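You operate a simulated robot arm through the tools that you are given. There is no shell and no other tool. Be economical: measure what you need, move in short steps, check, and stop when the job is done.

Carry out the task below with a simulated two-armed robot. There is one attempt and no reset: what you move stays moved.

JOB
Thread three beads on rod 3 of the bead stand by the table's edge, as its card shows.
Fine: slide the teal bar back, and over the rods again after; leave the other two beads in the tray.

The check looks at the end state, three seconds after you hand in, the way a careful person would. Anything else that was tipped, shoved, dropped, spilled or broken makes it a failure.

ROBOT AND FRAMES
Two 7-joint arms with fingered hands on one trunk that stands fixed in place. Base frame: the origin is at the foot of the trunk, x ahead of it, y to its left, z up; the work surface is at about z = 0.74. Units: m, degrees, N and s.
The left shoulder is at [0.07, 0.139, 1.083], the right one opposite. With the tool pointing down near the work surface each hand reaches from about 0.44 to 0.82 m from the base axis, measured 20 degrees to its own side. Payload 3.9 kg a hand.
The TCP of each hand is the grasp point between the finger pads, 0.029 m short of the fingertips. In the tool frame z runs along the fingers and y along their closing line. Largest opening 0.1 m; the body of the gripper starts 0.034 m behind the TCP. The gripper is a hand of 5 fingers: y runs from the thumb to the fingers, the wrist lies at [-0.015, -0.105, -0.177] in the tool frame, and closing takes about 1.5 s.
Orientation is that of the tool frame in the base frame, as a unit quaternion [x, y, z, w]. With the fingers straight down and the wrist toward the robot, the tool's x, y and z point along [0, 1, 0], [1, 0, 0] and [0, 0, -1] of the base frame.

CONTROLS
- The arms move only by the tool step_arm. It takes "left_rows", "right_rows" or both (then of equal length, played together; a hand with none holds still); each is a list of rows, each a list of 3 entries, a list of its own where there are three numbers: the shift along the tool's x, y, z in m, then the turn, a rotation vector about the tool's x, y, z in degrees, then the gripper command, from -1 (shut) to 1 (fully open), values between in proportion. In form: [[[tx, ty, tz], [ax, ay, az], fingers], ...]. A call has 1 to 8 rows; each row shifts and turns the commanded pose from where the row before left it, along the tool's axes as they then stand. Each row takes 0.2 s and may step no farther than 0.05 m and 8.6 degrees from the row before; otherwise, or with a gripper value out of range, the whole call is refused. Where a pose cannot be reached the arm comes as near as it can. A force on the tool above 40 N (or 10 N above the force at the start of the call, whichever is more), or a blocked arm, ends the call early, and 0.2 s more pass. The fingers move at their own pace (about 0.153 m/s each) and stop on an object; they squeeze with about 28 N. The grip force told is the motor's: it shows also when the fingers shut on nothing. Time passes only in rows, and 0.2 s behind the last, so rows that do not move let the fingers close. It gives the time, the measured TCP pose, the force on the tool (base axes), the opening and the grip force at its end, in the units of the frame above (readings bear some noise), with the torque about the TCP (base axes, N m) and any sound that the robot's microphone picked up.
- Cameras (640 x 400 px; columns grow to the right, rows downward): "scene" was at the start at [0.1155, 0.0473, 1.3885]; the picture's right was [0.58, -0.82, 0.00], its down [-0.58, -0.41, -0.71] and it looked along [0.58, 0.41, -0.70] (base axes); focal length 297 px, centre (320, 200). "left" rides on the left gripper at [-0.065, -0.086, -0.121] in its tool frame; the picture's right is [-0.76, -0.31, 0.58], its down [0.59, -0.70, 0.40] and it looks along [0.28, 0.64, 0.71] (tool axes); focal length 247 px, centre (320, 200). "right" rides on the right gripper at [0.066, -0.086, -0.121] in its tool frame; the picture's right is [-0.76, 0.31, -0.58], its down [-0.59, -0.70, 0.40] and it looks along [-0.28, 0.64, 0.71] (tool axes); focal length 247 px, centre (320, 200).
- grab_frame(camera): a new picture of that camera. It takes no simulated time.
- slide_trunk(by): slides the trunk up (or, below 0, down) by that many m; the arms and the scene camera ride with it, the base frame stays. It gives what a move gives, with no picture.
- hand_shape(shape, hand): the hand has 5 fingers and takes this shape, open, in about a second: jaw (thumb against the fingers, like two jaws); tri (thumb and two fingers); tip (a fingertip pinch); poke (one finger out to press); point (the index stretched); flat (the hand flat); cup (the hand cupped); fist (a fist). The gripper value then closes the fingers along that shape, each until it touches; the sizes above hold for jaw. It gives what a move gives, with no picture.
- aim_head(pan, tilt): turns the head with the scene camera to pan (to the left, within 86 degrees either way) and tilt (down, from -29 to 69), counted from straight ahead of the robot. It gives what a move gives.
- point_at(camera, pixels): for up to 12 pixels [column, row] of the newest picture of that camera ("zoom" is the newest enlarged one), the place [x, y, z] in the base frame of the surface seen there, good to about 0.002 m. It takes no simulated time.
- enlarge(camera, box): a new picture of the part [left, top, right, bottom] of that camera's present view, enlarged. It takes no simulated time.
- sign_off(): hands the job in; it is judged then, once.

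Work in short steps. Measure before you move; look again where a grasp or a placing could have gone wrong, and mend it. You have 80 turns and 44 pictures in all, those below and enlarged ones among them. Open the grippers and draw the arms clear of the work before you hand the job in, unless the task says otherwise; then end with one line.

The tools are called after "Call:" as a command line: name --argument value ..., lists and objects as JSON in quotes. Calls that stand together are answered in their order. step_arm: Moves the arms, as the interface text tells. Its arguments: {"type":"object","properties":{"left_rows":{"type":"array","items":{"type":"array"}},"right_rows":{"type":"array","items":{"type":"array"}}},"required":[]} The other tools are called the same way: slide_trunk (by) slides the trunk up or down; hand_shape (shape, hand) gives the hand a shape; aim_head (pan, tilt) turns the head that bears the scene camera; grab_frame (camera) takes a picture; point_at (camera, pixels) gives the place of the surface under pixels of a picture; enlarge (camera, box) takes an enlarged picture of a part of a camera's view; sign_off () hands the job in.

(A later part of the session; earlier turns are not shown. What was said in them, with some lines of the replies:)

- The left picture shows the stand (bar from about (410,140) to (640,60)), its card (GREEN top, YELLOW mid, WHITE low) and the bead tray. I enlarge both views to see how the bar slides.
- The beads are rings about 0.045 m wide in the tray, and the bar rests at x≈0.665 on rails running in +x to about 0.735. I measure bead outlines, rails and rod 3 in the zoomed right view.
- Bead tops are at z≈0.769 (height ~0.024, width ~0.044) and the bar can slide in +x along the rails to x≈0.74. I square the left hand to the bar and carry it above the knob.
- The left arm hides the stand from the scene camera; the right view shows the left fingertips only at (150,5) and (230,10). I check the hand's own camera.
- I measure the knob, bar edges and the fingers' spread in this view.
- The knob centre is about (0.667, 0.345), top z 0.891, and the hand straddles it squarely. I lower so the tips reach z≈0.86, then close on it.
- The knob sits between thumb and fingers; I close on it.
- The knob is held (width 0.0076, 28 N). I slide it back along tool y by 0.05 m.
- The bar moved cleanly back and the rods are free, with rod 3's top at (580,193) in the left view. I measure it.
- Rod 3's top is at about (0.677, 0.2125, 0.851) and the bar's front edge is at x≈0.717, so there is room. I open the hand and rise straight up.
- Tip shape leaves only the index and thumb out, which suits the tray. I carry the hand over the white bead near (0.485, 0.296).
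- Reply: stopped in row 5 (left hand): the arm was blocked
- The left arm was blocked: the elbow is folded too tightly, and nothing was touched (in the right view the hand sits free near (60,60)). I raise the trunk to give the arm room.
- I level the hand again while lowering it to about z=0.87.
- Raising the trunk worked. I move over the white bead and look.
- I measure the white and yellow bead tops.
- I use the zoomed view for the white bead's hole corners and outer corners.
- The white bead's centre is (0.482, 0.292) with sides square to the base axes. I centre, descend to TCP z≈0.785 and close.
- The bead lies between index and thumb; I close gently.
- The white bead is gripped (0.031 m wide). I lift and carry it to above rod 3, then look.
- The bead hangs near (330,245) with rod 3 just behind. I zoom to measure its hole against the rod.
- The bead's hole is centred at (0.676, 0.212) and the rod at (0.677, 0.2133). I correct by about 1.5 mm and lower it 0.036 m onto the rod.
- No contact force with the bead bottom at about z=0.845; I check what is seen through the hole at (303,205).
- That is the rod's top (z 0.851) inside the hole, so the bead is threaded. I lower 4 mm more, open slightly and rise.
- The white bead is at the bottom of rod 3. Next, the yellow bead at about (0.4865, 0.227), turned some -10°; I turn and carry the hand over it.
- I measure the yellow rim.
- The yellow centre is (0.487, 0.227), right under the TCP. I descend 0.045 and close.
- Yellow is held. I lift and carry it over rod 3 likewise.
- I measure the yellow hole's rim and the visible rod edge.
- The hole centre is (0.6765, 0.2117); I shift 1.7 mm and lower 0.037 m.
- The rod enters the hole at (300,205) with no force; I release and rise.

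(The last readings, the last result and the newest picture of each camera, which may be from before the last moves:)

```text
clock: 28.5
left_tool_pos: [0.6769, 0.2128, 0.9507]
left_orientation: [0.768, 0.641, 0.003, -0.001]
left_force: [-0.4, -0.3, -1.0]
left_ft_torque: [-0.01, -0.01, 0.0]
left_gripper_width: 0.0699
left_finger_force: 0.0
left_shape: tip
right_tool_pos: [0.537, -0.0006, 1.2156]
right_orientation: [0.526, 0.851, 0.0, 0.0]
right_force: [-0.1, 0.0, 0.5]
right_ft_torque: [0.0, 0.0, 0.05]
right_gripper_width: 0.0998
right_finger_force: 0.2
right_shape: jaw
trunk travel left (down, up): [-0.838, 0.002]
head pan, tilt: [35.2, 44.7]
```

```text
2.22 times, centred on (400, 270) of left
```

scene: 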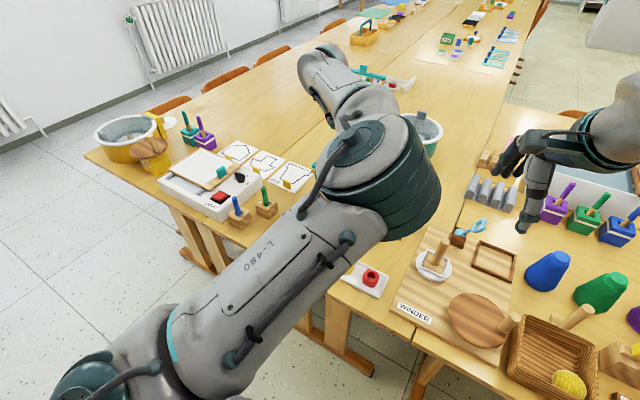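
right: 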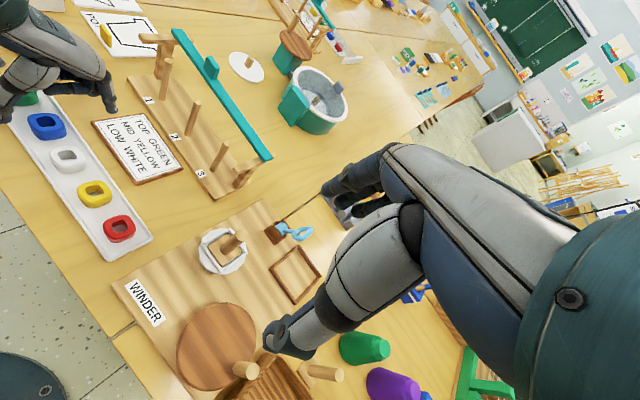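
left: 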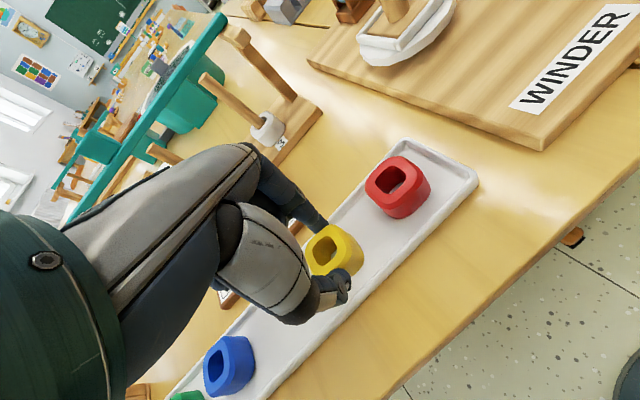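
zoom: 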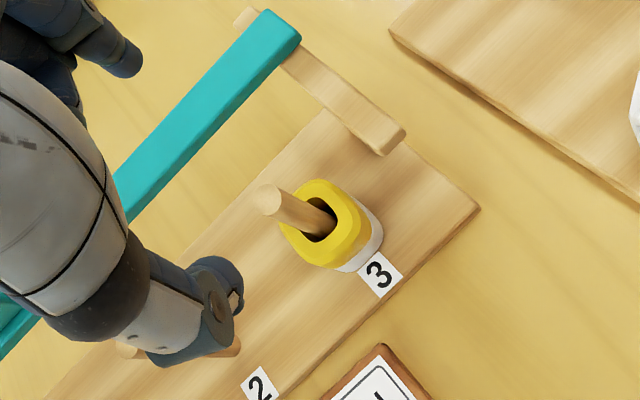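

Yellow rests on white. Next the green bead near (0.475, 0.424); I go over it at a higher hover to check for the pegs beside it.

Call:
step_arm --left_rows '[[[0, 0, 0], [0, 0, -5], 1], [[0.0302, -0.0288, 0], [0, 0, -5], 1], [[0.0302, -0.0288, 0], [0, 0, 0], 1], [[0.0302, -0.0288, 0.015], [0, 0, 0], 1], [[0.0302, -0.0288, 0.015], [0, 0, 0], 1], [[0.0302, -0.0288, 0.02], [0, 0, 0], 1], [[0.0302, -0.0288, 0.02], [0, 0, 0], 1], [[0.0302, -0.0288, 0.02], [0, 0, 0], 1]]'

Call:
grab_frame --camera "left"

Call:
grab_frame --camera "right"

```text
clock: 30.3
left_tool_pos: [0.4801, 0.4305, 0.8608]
left_orientation: [0.707, 0.707, 0.002, 0.002]
left_force: [0.3, 0.7, -0.8]
left_ft_torque: [-0.03, 0.03, 0.02]
left_gripper_width: 0.0999
left_finger_force: 0.0
left_shape: tip
right_tool_pos: [0.5358, 0.0012, 1.2156]
right_orientation: [0.526, 0.85, 0.0, 0.001]
right_force: [0.2, 1.3, 0.9]
right_ft_torque: [-0.02, 0.01, 0.0]
right_gripper_width: 0.0998
right_finger_force: 0.1
right_shape: jaw
trunk travel left (down, up): [-0.838, 0.002]
head pan, tilt: [35.2, 44.7]
```

```text
13 pictures are left
```

left: 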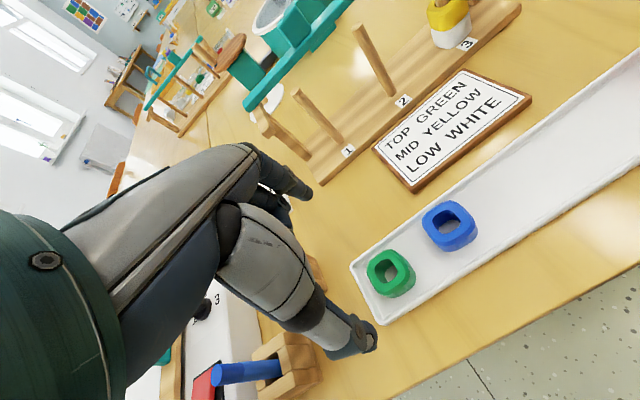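

```text
12 pictures are left
```

right: 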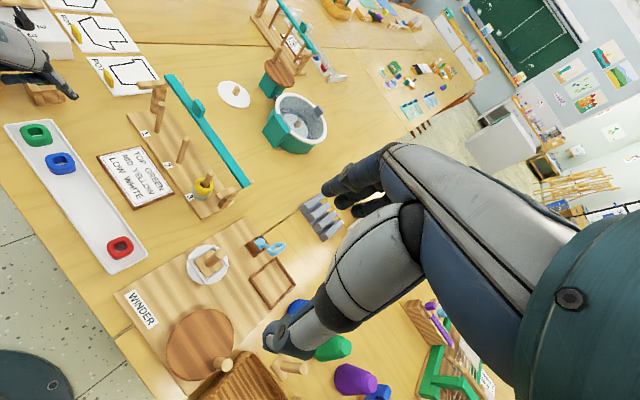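

I measure the green bead's rim and the peg blocks near the thumb.

Call:
point_at --camera "left" --pixels '[[373, 271], [386, 256], [404, 272], [392, 288], [371, 258], [402, 256], [407, 284], [375, 290], [218, 373], [280, 368], [290, 350], [315, 268]]'

Call:
point_at --camera "right" --pixels '[[37, 133], [25, 20], [35, 95], [55, 98], [75, 97], [10, 60]]'

Call:
enlarge --camera "left" --box '[210, 210, 450, 400]'

```text
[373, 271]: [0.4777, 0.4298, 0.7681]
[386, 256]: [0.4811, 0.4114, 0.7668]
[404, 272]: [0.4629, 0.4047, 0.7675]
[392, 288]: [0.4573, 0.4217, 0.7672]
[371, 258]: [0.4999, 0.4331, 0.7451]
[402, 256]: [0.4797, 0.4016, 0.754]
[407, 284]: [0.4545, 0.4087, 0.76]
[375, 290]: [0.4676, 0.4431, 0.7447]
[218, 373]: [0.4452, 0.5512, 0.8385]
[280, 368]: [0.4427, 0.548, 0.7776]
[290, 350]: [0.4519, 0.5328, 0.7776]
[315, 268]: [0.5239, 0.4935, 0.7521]
```

```text
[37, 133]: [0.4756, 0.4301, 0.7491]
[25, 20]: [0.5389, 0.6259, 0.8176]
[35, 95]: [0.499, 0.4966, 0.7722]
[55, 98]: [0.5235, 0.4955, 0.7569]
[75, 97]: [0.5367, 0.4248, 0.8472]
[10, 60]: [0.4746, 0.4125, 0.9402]
```

```text
2.11 times, centred on (330, 305) of left
```

zoom: 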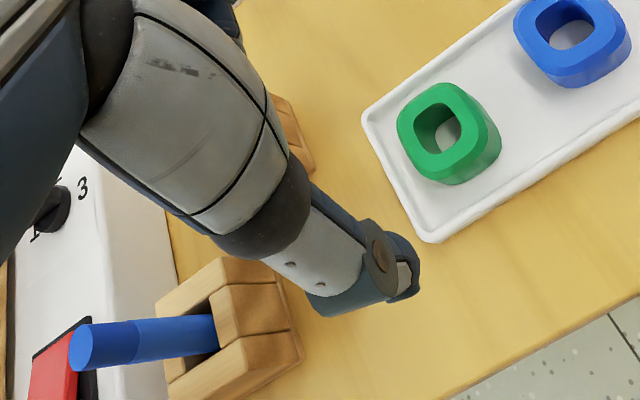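

The blocks stay at least 0.07 m to the left of the bead. I measure its hole corners to get its turn.

Call:
point_at --camera "zoom" --pixels '[[415, 116], [446, 104], [463, 130], [429, 155], [400, 120], [440, 84], [482, 128], [438, 174], [406, 98], [472, 98], [468, 160], [410, 150]]'

```text
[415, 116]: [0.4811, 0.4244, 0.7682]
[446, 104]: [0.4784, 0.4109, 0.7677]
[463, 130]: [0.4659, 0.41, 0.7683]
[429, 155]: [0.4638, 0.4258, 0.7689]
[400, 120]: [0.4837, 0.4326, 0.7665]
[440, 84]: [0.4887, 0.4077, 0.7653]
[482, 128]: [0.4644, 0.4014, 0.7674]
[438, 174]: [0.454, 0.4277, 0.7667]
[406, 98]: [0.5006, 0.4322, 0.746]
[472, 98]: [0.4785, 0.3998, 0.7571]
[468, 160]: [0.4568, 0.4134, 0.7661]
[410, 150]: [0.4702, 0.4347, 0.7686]
```

The green centre is (0.4725, 0.4175), square to the hand. I centre and descend, then check before closing.

Call:
step_arm --left_rows '[[[-0.0065, -0.0038, 0], [0, 0, 0], 1], [[-0.0065, -0.0038, 0.025], [0, 0, 0], 1], [[0, 0, 0.025], [0, 0, 0], 1], [[0, 0, 0.024], [0, 0, 0], 1], [[0, 0, 0], [0, 0, 0], 1]]'

Call:
grab_frame --camera "left"

```text
clock: 31.5
left_tool_pos: [0.4721, 0.416, 0.7873]
left_orientation: [0.707, 0.707, 0.003, -0.001]
left_force: [0.6, 0.0, 0.8]
left_ft_torque: [0.03, 0.01, -0.04]
left_gripper_width: 0.0997
left_finger_force: 0.1
left_shape: tip
right_tool_pos: [0.5369, 0.0009, 1.2147]
right_orientation: [0.527, 0.85, -0.001, 0.0]
right_force: [0.6, 0.9, 0.4]
right_ft_torque: [-0.04, -0.03, 0.02]
right_gripper_width: 0.0999
right_finger_force: 0.0
right_shape: jaw
trunk travel left (down, up): [-0.838, 0.002]
head pan, tilt: [35.2, 44.7]
```

```text
10 pictures are left
```

left: 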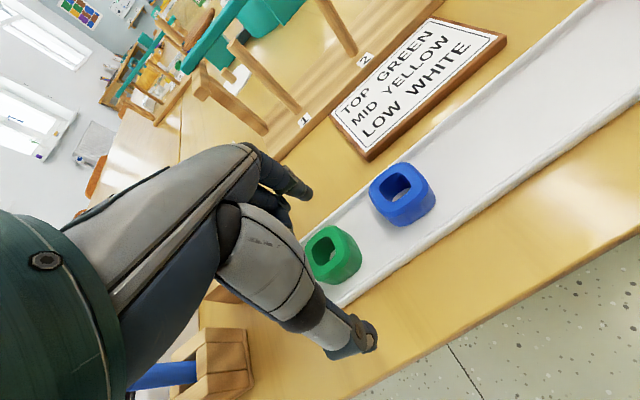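

Aligned as before, no contact. I close and lift straight up.

Call:
step_arm --left_rows '[[[0, 0, 0], [0, 0, 0], 0.2], [[0, 0, 0], [0, 0, 0], -0.3], [[0, 0, 0], [0, 0, 0], -0.7], [[0, 0, 0], [0, 0, 0], -1], [[0, 0, 0], [0, 0, 0], -1], [[0, 0, 0], [0, 0, 0], -1], [[0, 0, -0.03], [0, 0, 0], -1], [[0, 0, -0.04], [0, 0, 0], -1]]'

```text
clock: 33.3
left_tool_pos: [0.4708, 0.4137, 0.8586]
left_orientation: [0.707, 0.707, 0.003, 0.0]
left_force: [-0.9, -0.3, -0.6]
left_ft_torque: [0.0, 0.0, 0.01]
left_gripper_width: 0.0306
left_finger_force: 27.7
left_shape: tip
right_tool_pos: [0.5356, -0.001, 1.2166]
right_orientation: [0.526, 0.85, 0.001, 0.0]
right_force: [0.2, -0.4, 0.3]
right_ft_torque: [0.01, -0.02, 0.03]
right_gripper_width: 0.0998
right_finger_force: 0.1
right_shape: jaw
trunk travel left (down, up): [-0.838, 0.002]
head pan, tilt: [35.2, 44.7]
```

Green is held (0.0306 m). I carry it over rod 3, keeping in front of rods 1 and 2.

Call:
step_arm --left_rows '[[[-0.0289, 0.0294, -0.017], [0, 0, 0], -1], [[-0.0289, 0.0294, -0.017], [0, 0, 0], -1], [[-0.0289, 0.0294, -0.017], [0, 0, 0], -1], [[-0.0289, 0.0294, -0.015], [0, 0, 0], -1], [[-0.0289, 0.0294, 0], [0, 0, 0], -1], [[-0.0289, 0.0294, 0], [0, 0, 0], -1], [[-0.0286, 0.0294, 0], [0, 0, 0], -1], [[0, 0, 0], [0, 0, 0], -1]]'

Call:
enlarge --camera "left" --box '[270, 190, 410, 310]'

```text
clock: 35.1
left_tool_pos: [0.6771, 0.2134, 0.9217]
left_orientation: [0.707, 0.707, 0.002, -0.001]
left_force: [0.0, 0.4, -0.6]
left_ft_torque: [-0.03, 0.0, 0.01]
left_gripper_width: 0.0309
left_finger_force: 27.8
left_shape: tip
right_tool_pos: [0.5355, 0.0014, 1.2162]
right_orientation: [0.526, 0.85, 0.0, 0.0]
right_force: [-0.7, 0.4, -0.1]
right_ft_torque: [0.02, 0.01, -0.02]
right_gripper_width: 0.0999
right_finger_force: 0.2
right_shape: jaw
trunk travel left (down, up): [-0.838, 0.002]
head pan, tilt: [35.2, 44.7]
```

```text
3.33 times, centred on (340, 250) of left
```

zoom: 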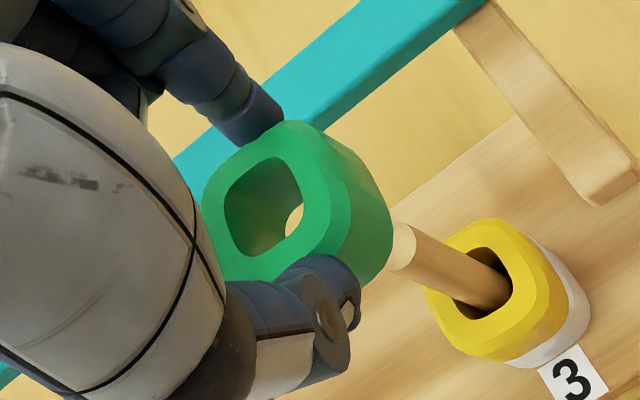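

I measure the green hole rim.

Call:
point_at --camera "zoom" --pixels '[[222, 205], [272, 152], [307, 196], [262, 262], [230, 172], [300, 160], [300, 238], [232, 248], [412, 230], [398, 268]]'

```text
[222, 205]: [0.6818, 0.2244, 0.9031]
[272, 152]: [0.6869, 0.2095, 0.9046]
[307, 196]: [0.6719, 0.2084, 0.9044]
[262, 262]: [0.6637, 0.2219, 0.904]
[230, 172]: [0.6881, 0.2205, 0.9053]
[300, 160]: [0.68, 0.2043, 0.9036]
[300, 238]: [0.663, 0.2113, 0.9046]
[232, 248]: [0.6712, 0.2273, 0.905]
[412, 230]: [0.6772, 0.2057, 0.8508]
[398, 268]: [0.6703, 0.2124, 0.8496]
```

The hole is at (0.676, 0.216), so I shift by (+0.001, -0.0027) and lower 0.038 m.

Call:
step_arm --left_rows '[[[-0.0027, 0.001, 0.01], [0, 0, 0], -1], [[0, 0, 0.01], [0, 0, 0], -1], [[0, 0, 0.009], [0, 0, 0], -1], [[0, 0, 0.009], [0, 0, 0], -1], [[0, 0, 0], [0, 0, 0], -1]]'

Call:
enlarge --camera "left" --box '[270, 190, 410, 310]'

```text
clock: 36.3
left_tool_pos: [0.6792, 0.2105, 0.8857]
left_orientation: [0.707, 0.707, 0.004, -0.001]
left_force: [0.5, 0.9, 0.3]
left_ft_torque: [-0.01, -0.02, -0.02]
left_gripper_width: 0.0308
left_finger_force: 28.0
left_shape: tip
right_tool_pos: [0.5367, 0.0, 1.2162]
right_orientation: [0.527, 0.85, -0.001, 0.0]
right_force: [0.4, -0.5, 1.1]
right_ft_torque: [-0.02, 0.03, -0.02]
right_gripper_width: 0.0995
right_finger_force: 0.1
right_shape: jaw
trunk travel left (down, up): [-0.838, 0.002]
head pan, tilt: [35.2, 44.7]
```

```text
3.33 times, centred on (340, 250) of left
```

zoom: 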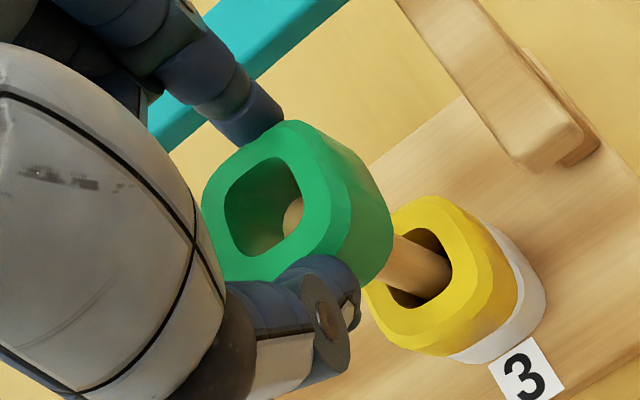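

The rod top shows in the hole at (292,215) and there is no force. I lower 4 mm more, release and rise.

Call:
step_arm --left_rows '[[[0, 0, 0.004], [0, 0, 0], -1], [[0, 0, 0], [0, 0, 0], -0.16], [[0, 0, 0], [0, 0, 0], -0.16], [[0, 0, 0], [0, 0, 0], -0.16], [[0, 0, -0.02], [0, 0, 0], -0.16], [[0, 0, -0.04], [0, 0, 0], 0], [[0, 0, -0.05], [0, 0, 0], 0.4]]'

Call:
grab_frame --camera "left"

```text
clock: 37.9
left_tool_pos: [0.676, 0.2083, 0.9902]
left_orientation: [0.708, 0.706, 0.002, -0.001]
left_force: [-0.1, 0.4, 0.1]
left_ft_torque: [-0.01, -0.04, 0.01]
left_gripper_width: 0.0697
left_finger_force: 0.1
left_shape: tip
right_tool_pos: [0.5346, 0.0003, 1.2163]
right_orientation: [0.526, 0.85, 0.0, 0.0]
right_force: [-0.7, -0.5, 0.9]
right_ft_torque: [0.01, 0.0, -0.02]
right_gripper_width: 0.0999
right_finger_force: 0.0
right_shape: jaw
trunk travel left (down, up): [-0.838, 0.002]
head pan, tilt: [35.2, 44.7]
```

```text
7 pictures are left
```

left: 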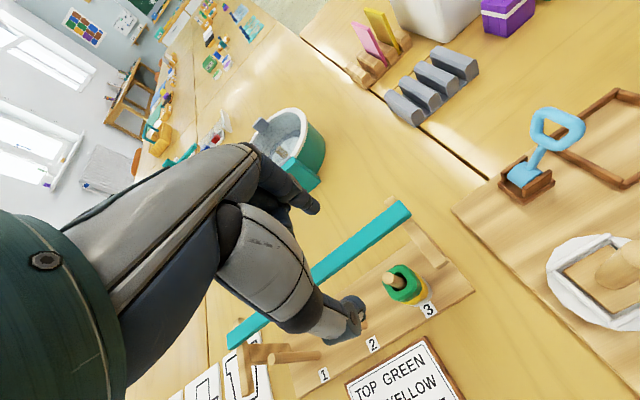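

All three beads are stacked green/yellow/white on rod 3. I return to jaw shape and go back over the knob at (0.714, 0.348).

Call:
hand_shape --shape "jaw" --hand "left"

Call:
step_arm --left_rows '[[[0, 0, 0], [0, 0, -3.7], 0.4], [[0.0344, 0.0117, 0], [0, 0, 0], 0.4], [[0.0344, 0.0117, 0], [0, 0, 0], 0.4], [[0.0344, 0.0117, 0], [0, 0, 0], 0.4], [[0.0344, 0.0117, 0], [0, 0, 0], 0.4], [[0, 0, 0.03], [0, 0, 0], 0.4], [[0, 0, 0.03], [0, 0, 0], 0.4], [[0, 0, 0], [0, 0, 0], 0.4]]'

Call:
grab_frame --camera "left"

```text
clock: 38.8
left_tool_pos: [0.6786, 0.2101, 0.9889]
left_orientation: [0.709, 0.706, 0.003, -0.001]
left_force: [0.2, -0.3, -0.6]
left_ft_torque: [0.02, 0.01, -0.01]
left_gripper_width: 0.0995
left_finger_force: 0.1
left_shape: jaw
right_tool_pos: [0.5368, -0.0006, 1.2148]
right_orientation: [0.526, 0.85, 0.0, 0.0]
right_force: [-0.8, -0.4, 0.2]
right_ft_torque: [-0.02, -0.03, -0.02]
right_gripper_width: 0.1
right_finger_force: 0.1
right_shape: jaw
trunk travel left (down, up): [-0.838, 0.002]
head pan, tilt: [35.2, 44.7]
```

```text
clock: 40.6
left_tool_pos: [0.7161, 0.3506, 0.9311]
left_orientation: [0.685, 0.729, 0.003, -0.001]
left_force: [-0.3, 0.4, 0.1]
left_ft_torque: [0.01, 0.02, 0.01]
left_gripper_width: 0.0703
left_finger_force: 0.0
left_shape: jaw
right_tool_pos: [0.5365, -0.0001, 1.215]
right_orientation: [0.526, 0.85, 0.0, -0.001]
right_force: [-2.0, 0.2, -0.1]
right_ft_torque: [0.02, -0.02, 0.03]
right_gripper_width: 0.0999
right_finger_force: 0.1
right_shape: jaw
trunk travel left (down, up): [-0.838, 0.002]
head pan, tilt: [35.2, 44.7]
```

```text
6 pictures are left
```

left: 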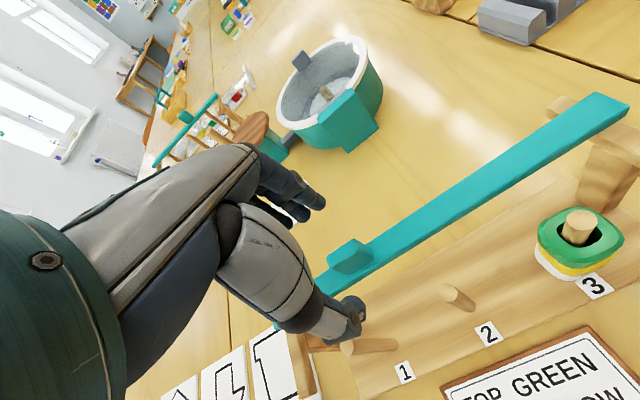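

The knob lies between thumb and fingers. I descend to z≈0.892 and close on it.

Call:
step_arm --left_rows '[[[-0.002, -0.002, 0.02], [0, 0, 0], 0.4], [[0, 0, 0.019], [0, 0, 0], 0.4], [[0, 0, 0], [0, 0, 0], 0], [[0, 0, 0], [0, 0, 0], -0.4], [[0, 0, 0], [0, 0, 0], -0.8], [[0, 0, 0], [0, 0, 0], -1], [[0, 0, 0], [0, 0, 0], -1], [[0, 0, 0], [0, 0, 0], -1]]'

```text
clock: 42.4
left_tool_pos: [0.7157, 0.3476, 0.8919]
left_orientation: [0.684, 0.729, 0.003, 0.0]
left_force: [-0.9, 0.3, -0.1]
left_ft_torque: [0.05, -0.01, 0.01]
left_gripper_width: 0.0078
left_finger_force: 27.9
left_shape: jaw
right_tool_pos: [0.536, -0.0004, 1.215]
right_orientation: [0.527, 0.85, -0.001, -0.001]
right_force: [0.8, 0.7, 0.0]
right_ft_torque: [0.0, -0.01, 0.04]
right_gripper_width: 0.0999
right_finger_force: 0.0
right_shape: jaw
trunk travel left (down, up): [-0.838, 0.002]
head pan, tilt: [35.2, 44.7]
```

Gripped (0.0078). I slide the bar forward 0.0505 m.

Call:
step_arm --left_rows '[[[0, -0.0101, 0], [0, 0, 0], -1], [[0, -0.0101, 0], [0, 0, 0], -1], [[0, -0.0101, 0], [0, 0, 0], -1], [[0, -0.0101, 0], [0, 0, 0], -1], [[0, -0.0101, 0], [0, 0, 0], -1], [[0, 0, 0], [0, 0, 0], -1]]'

Call:
grab_frame --camera "left"

```text
clock: 43.8
left_tool_pos: [0.6661, 0.346, 0.8913]
left_orientation: [0.685, 0.728, 0.003, 0.0]
left_force: [9.3, 0.3, 2.3]
left_ft_torque: [0.07, -0.34, -0.06]
left_gripper_width: 0.0082
left_finger_force: 27.4
left_shape: jaw
right_tool_pos: [0.5382, -0.0003, 1.2144]
right_orientation: [0.526, 0.85, -0.001, -0.001]
right_force: [0.5, 0.1, -0.3]
right_ft_torque: [-0.01, -0.01, 0.0]
right_gripper_width: 0.0995
right_finger_force: 0.1
right_shape: jaw
trunk travel left (down, up): [-0.838, 0.002]
head pan, tilt: [35.2, 44.7]
```

```text
5 pictures are left
```

left: 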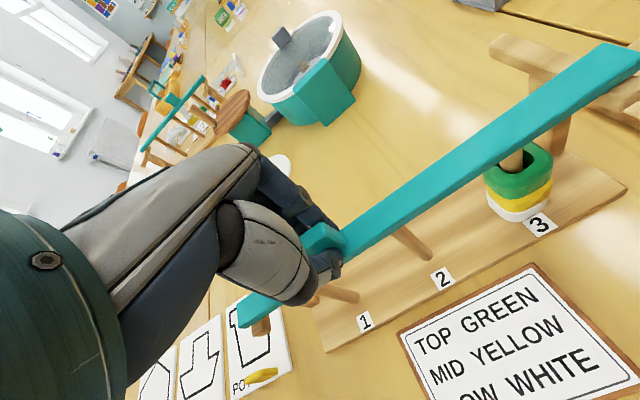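

The bar has met its front stop (9 N) and covers the rods again. I ease, open and rise clear.

Call:
step_arm --left_rows '[[[0, 0.001, 0], [0, 0, 0], -1], [[0, 0, 0], [0, 0, 0], -0.6], [[0, 0, 0], [0, 0, 0], 0], [[0, 0, 0], [0, 0, 0], 0.3], [[0, 0, -0.01], [0, 0, 0], 0.4], [[0, 0, -0.04], [0, 0, 0], 0.4], [[0, 0, -0.05], [0, 0, 0], 0.4], [[0, 0, -0.05], [0, 0, 0], 1]]'

Call:
step_arm --left_rows '[[[0.045, -0.015, -0.01], [0, 0, 0], 1], [[0.045, -0.015, -0.01], [0, 0, 0], 1], [[0.045, -0.015, -0.01], [0, 0, 0], 1]]'

Call:
grab_frame --camera "right"

Call:
grab_frame --camera "left"

```text
clock: 45.6
left_tool_pos: [0.6628, 0.3441, 1.0443]
left_orientation: [0.684, 0.729, 0.003, -0.001]
left_force: [-0.4, -0.6, 0.2]
left_ft_torque: [0.0, 0.02, 0.03]
left_gripper_width: 0.0997
left_finger_force: 0.0
left_shape: jaw
right_tool_pos: [0.5361, -0.0005, 1.2148]
right_orientation: [0.527, 0.85, 0.001, 0.0]
right_force: [-0.5, 0.7, -0.3]
right_ft_torque: [0.0, 0.02, 0.0]
right_gripper_width: 0.0998
right_finger_force: 0.0
right_shape: jaw
trunk travel left (down, up): [-0.838, 0.002]
head pan, tilt: [35.2, 44.7]
```

```text
clock: 46.4
left_tool_pos: [0.6097, 0.4785, 1.0723]
left_orientation: [0.685, 0.729, 0.003, -0.001]
left_force: [-0.2, 0.2, 0.1]
left_ft_torque: [-0.03, -0.01, 0.01]
left_gripper_width: 0.0997
left_finger_force: 0.1
left_shape: jaw
right_tool_pos: [0.5371, -0.0, 1.214]
right_orientation: [0.527, 0.85, 0.0, 0.001]
right_force: [-0.8, -0.4, 0.0]
right_ft_torque: [-0.01, -0.01, 0.0]
right_gripper_width: 0.1
right_finger_force: 0.2
right_shape: jaw
trunk travel left (down, up): [-0.838, 0.002]
head pan, tilt: [35.2, 44.7]
```

```text
4 pictures are left
```

right: 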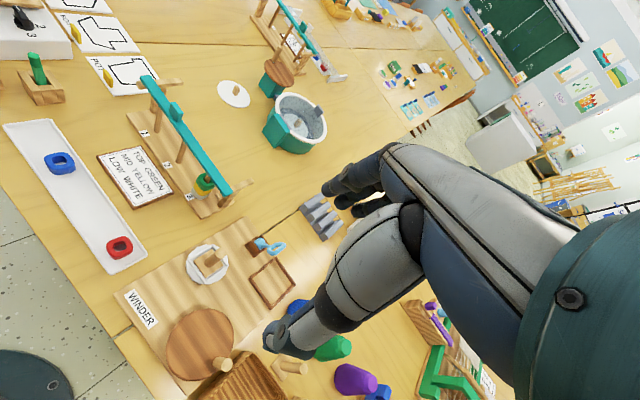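

```text
3 pictures are left
```

left: 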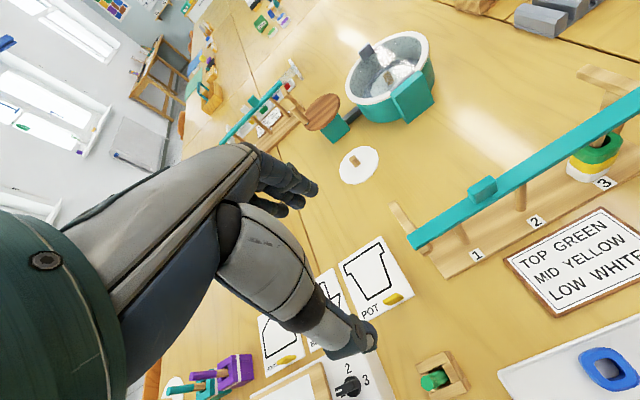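

All in place; a quick check of the bar's position against the start (0.6642, 0.3466 at the knob).

Call:
point_at --camera "right" --pixels '[[175, 108], [228, 190], [148, 80]]'

Call:
point_at --camera "left" --pixels '[[415, 240], [482, 186], [620, 115], [500, 192]]'

```text
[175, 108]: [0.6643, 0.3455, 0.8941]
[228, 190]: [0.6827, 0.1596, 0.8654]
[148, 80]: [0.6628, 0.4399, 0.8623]
```

```text
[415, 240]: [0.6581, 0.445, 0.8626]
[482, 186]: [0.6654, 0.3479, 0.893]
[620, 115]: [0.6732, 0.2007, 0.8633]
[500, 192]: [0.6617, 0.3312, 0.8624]
```

The bar is back where it began, the beads are threaded, blue and red remain in the tray, and both hands are open and clear. I hand in.

Call:
sign_off

```text
The job is handed in.
```

Rod 3 now holds white at the bottom, yellow in the middle and green on top, as the card shows; the teal bar is back over the rods, and the blue and red beads are still in the tray.
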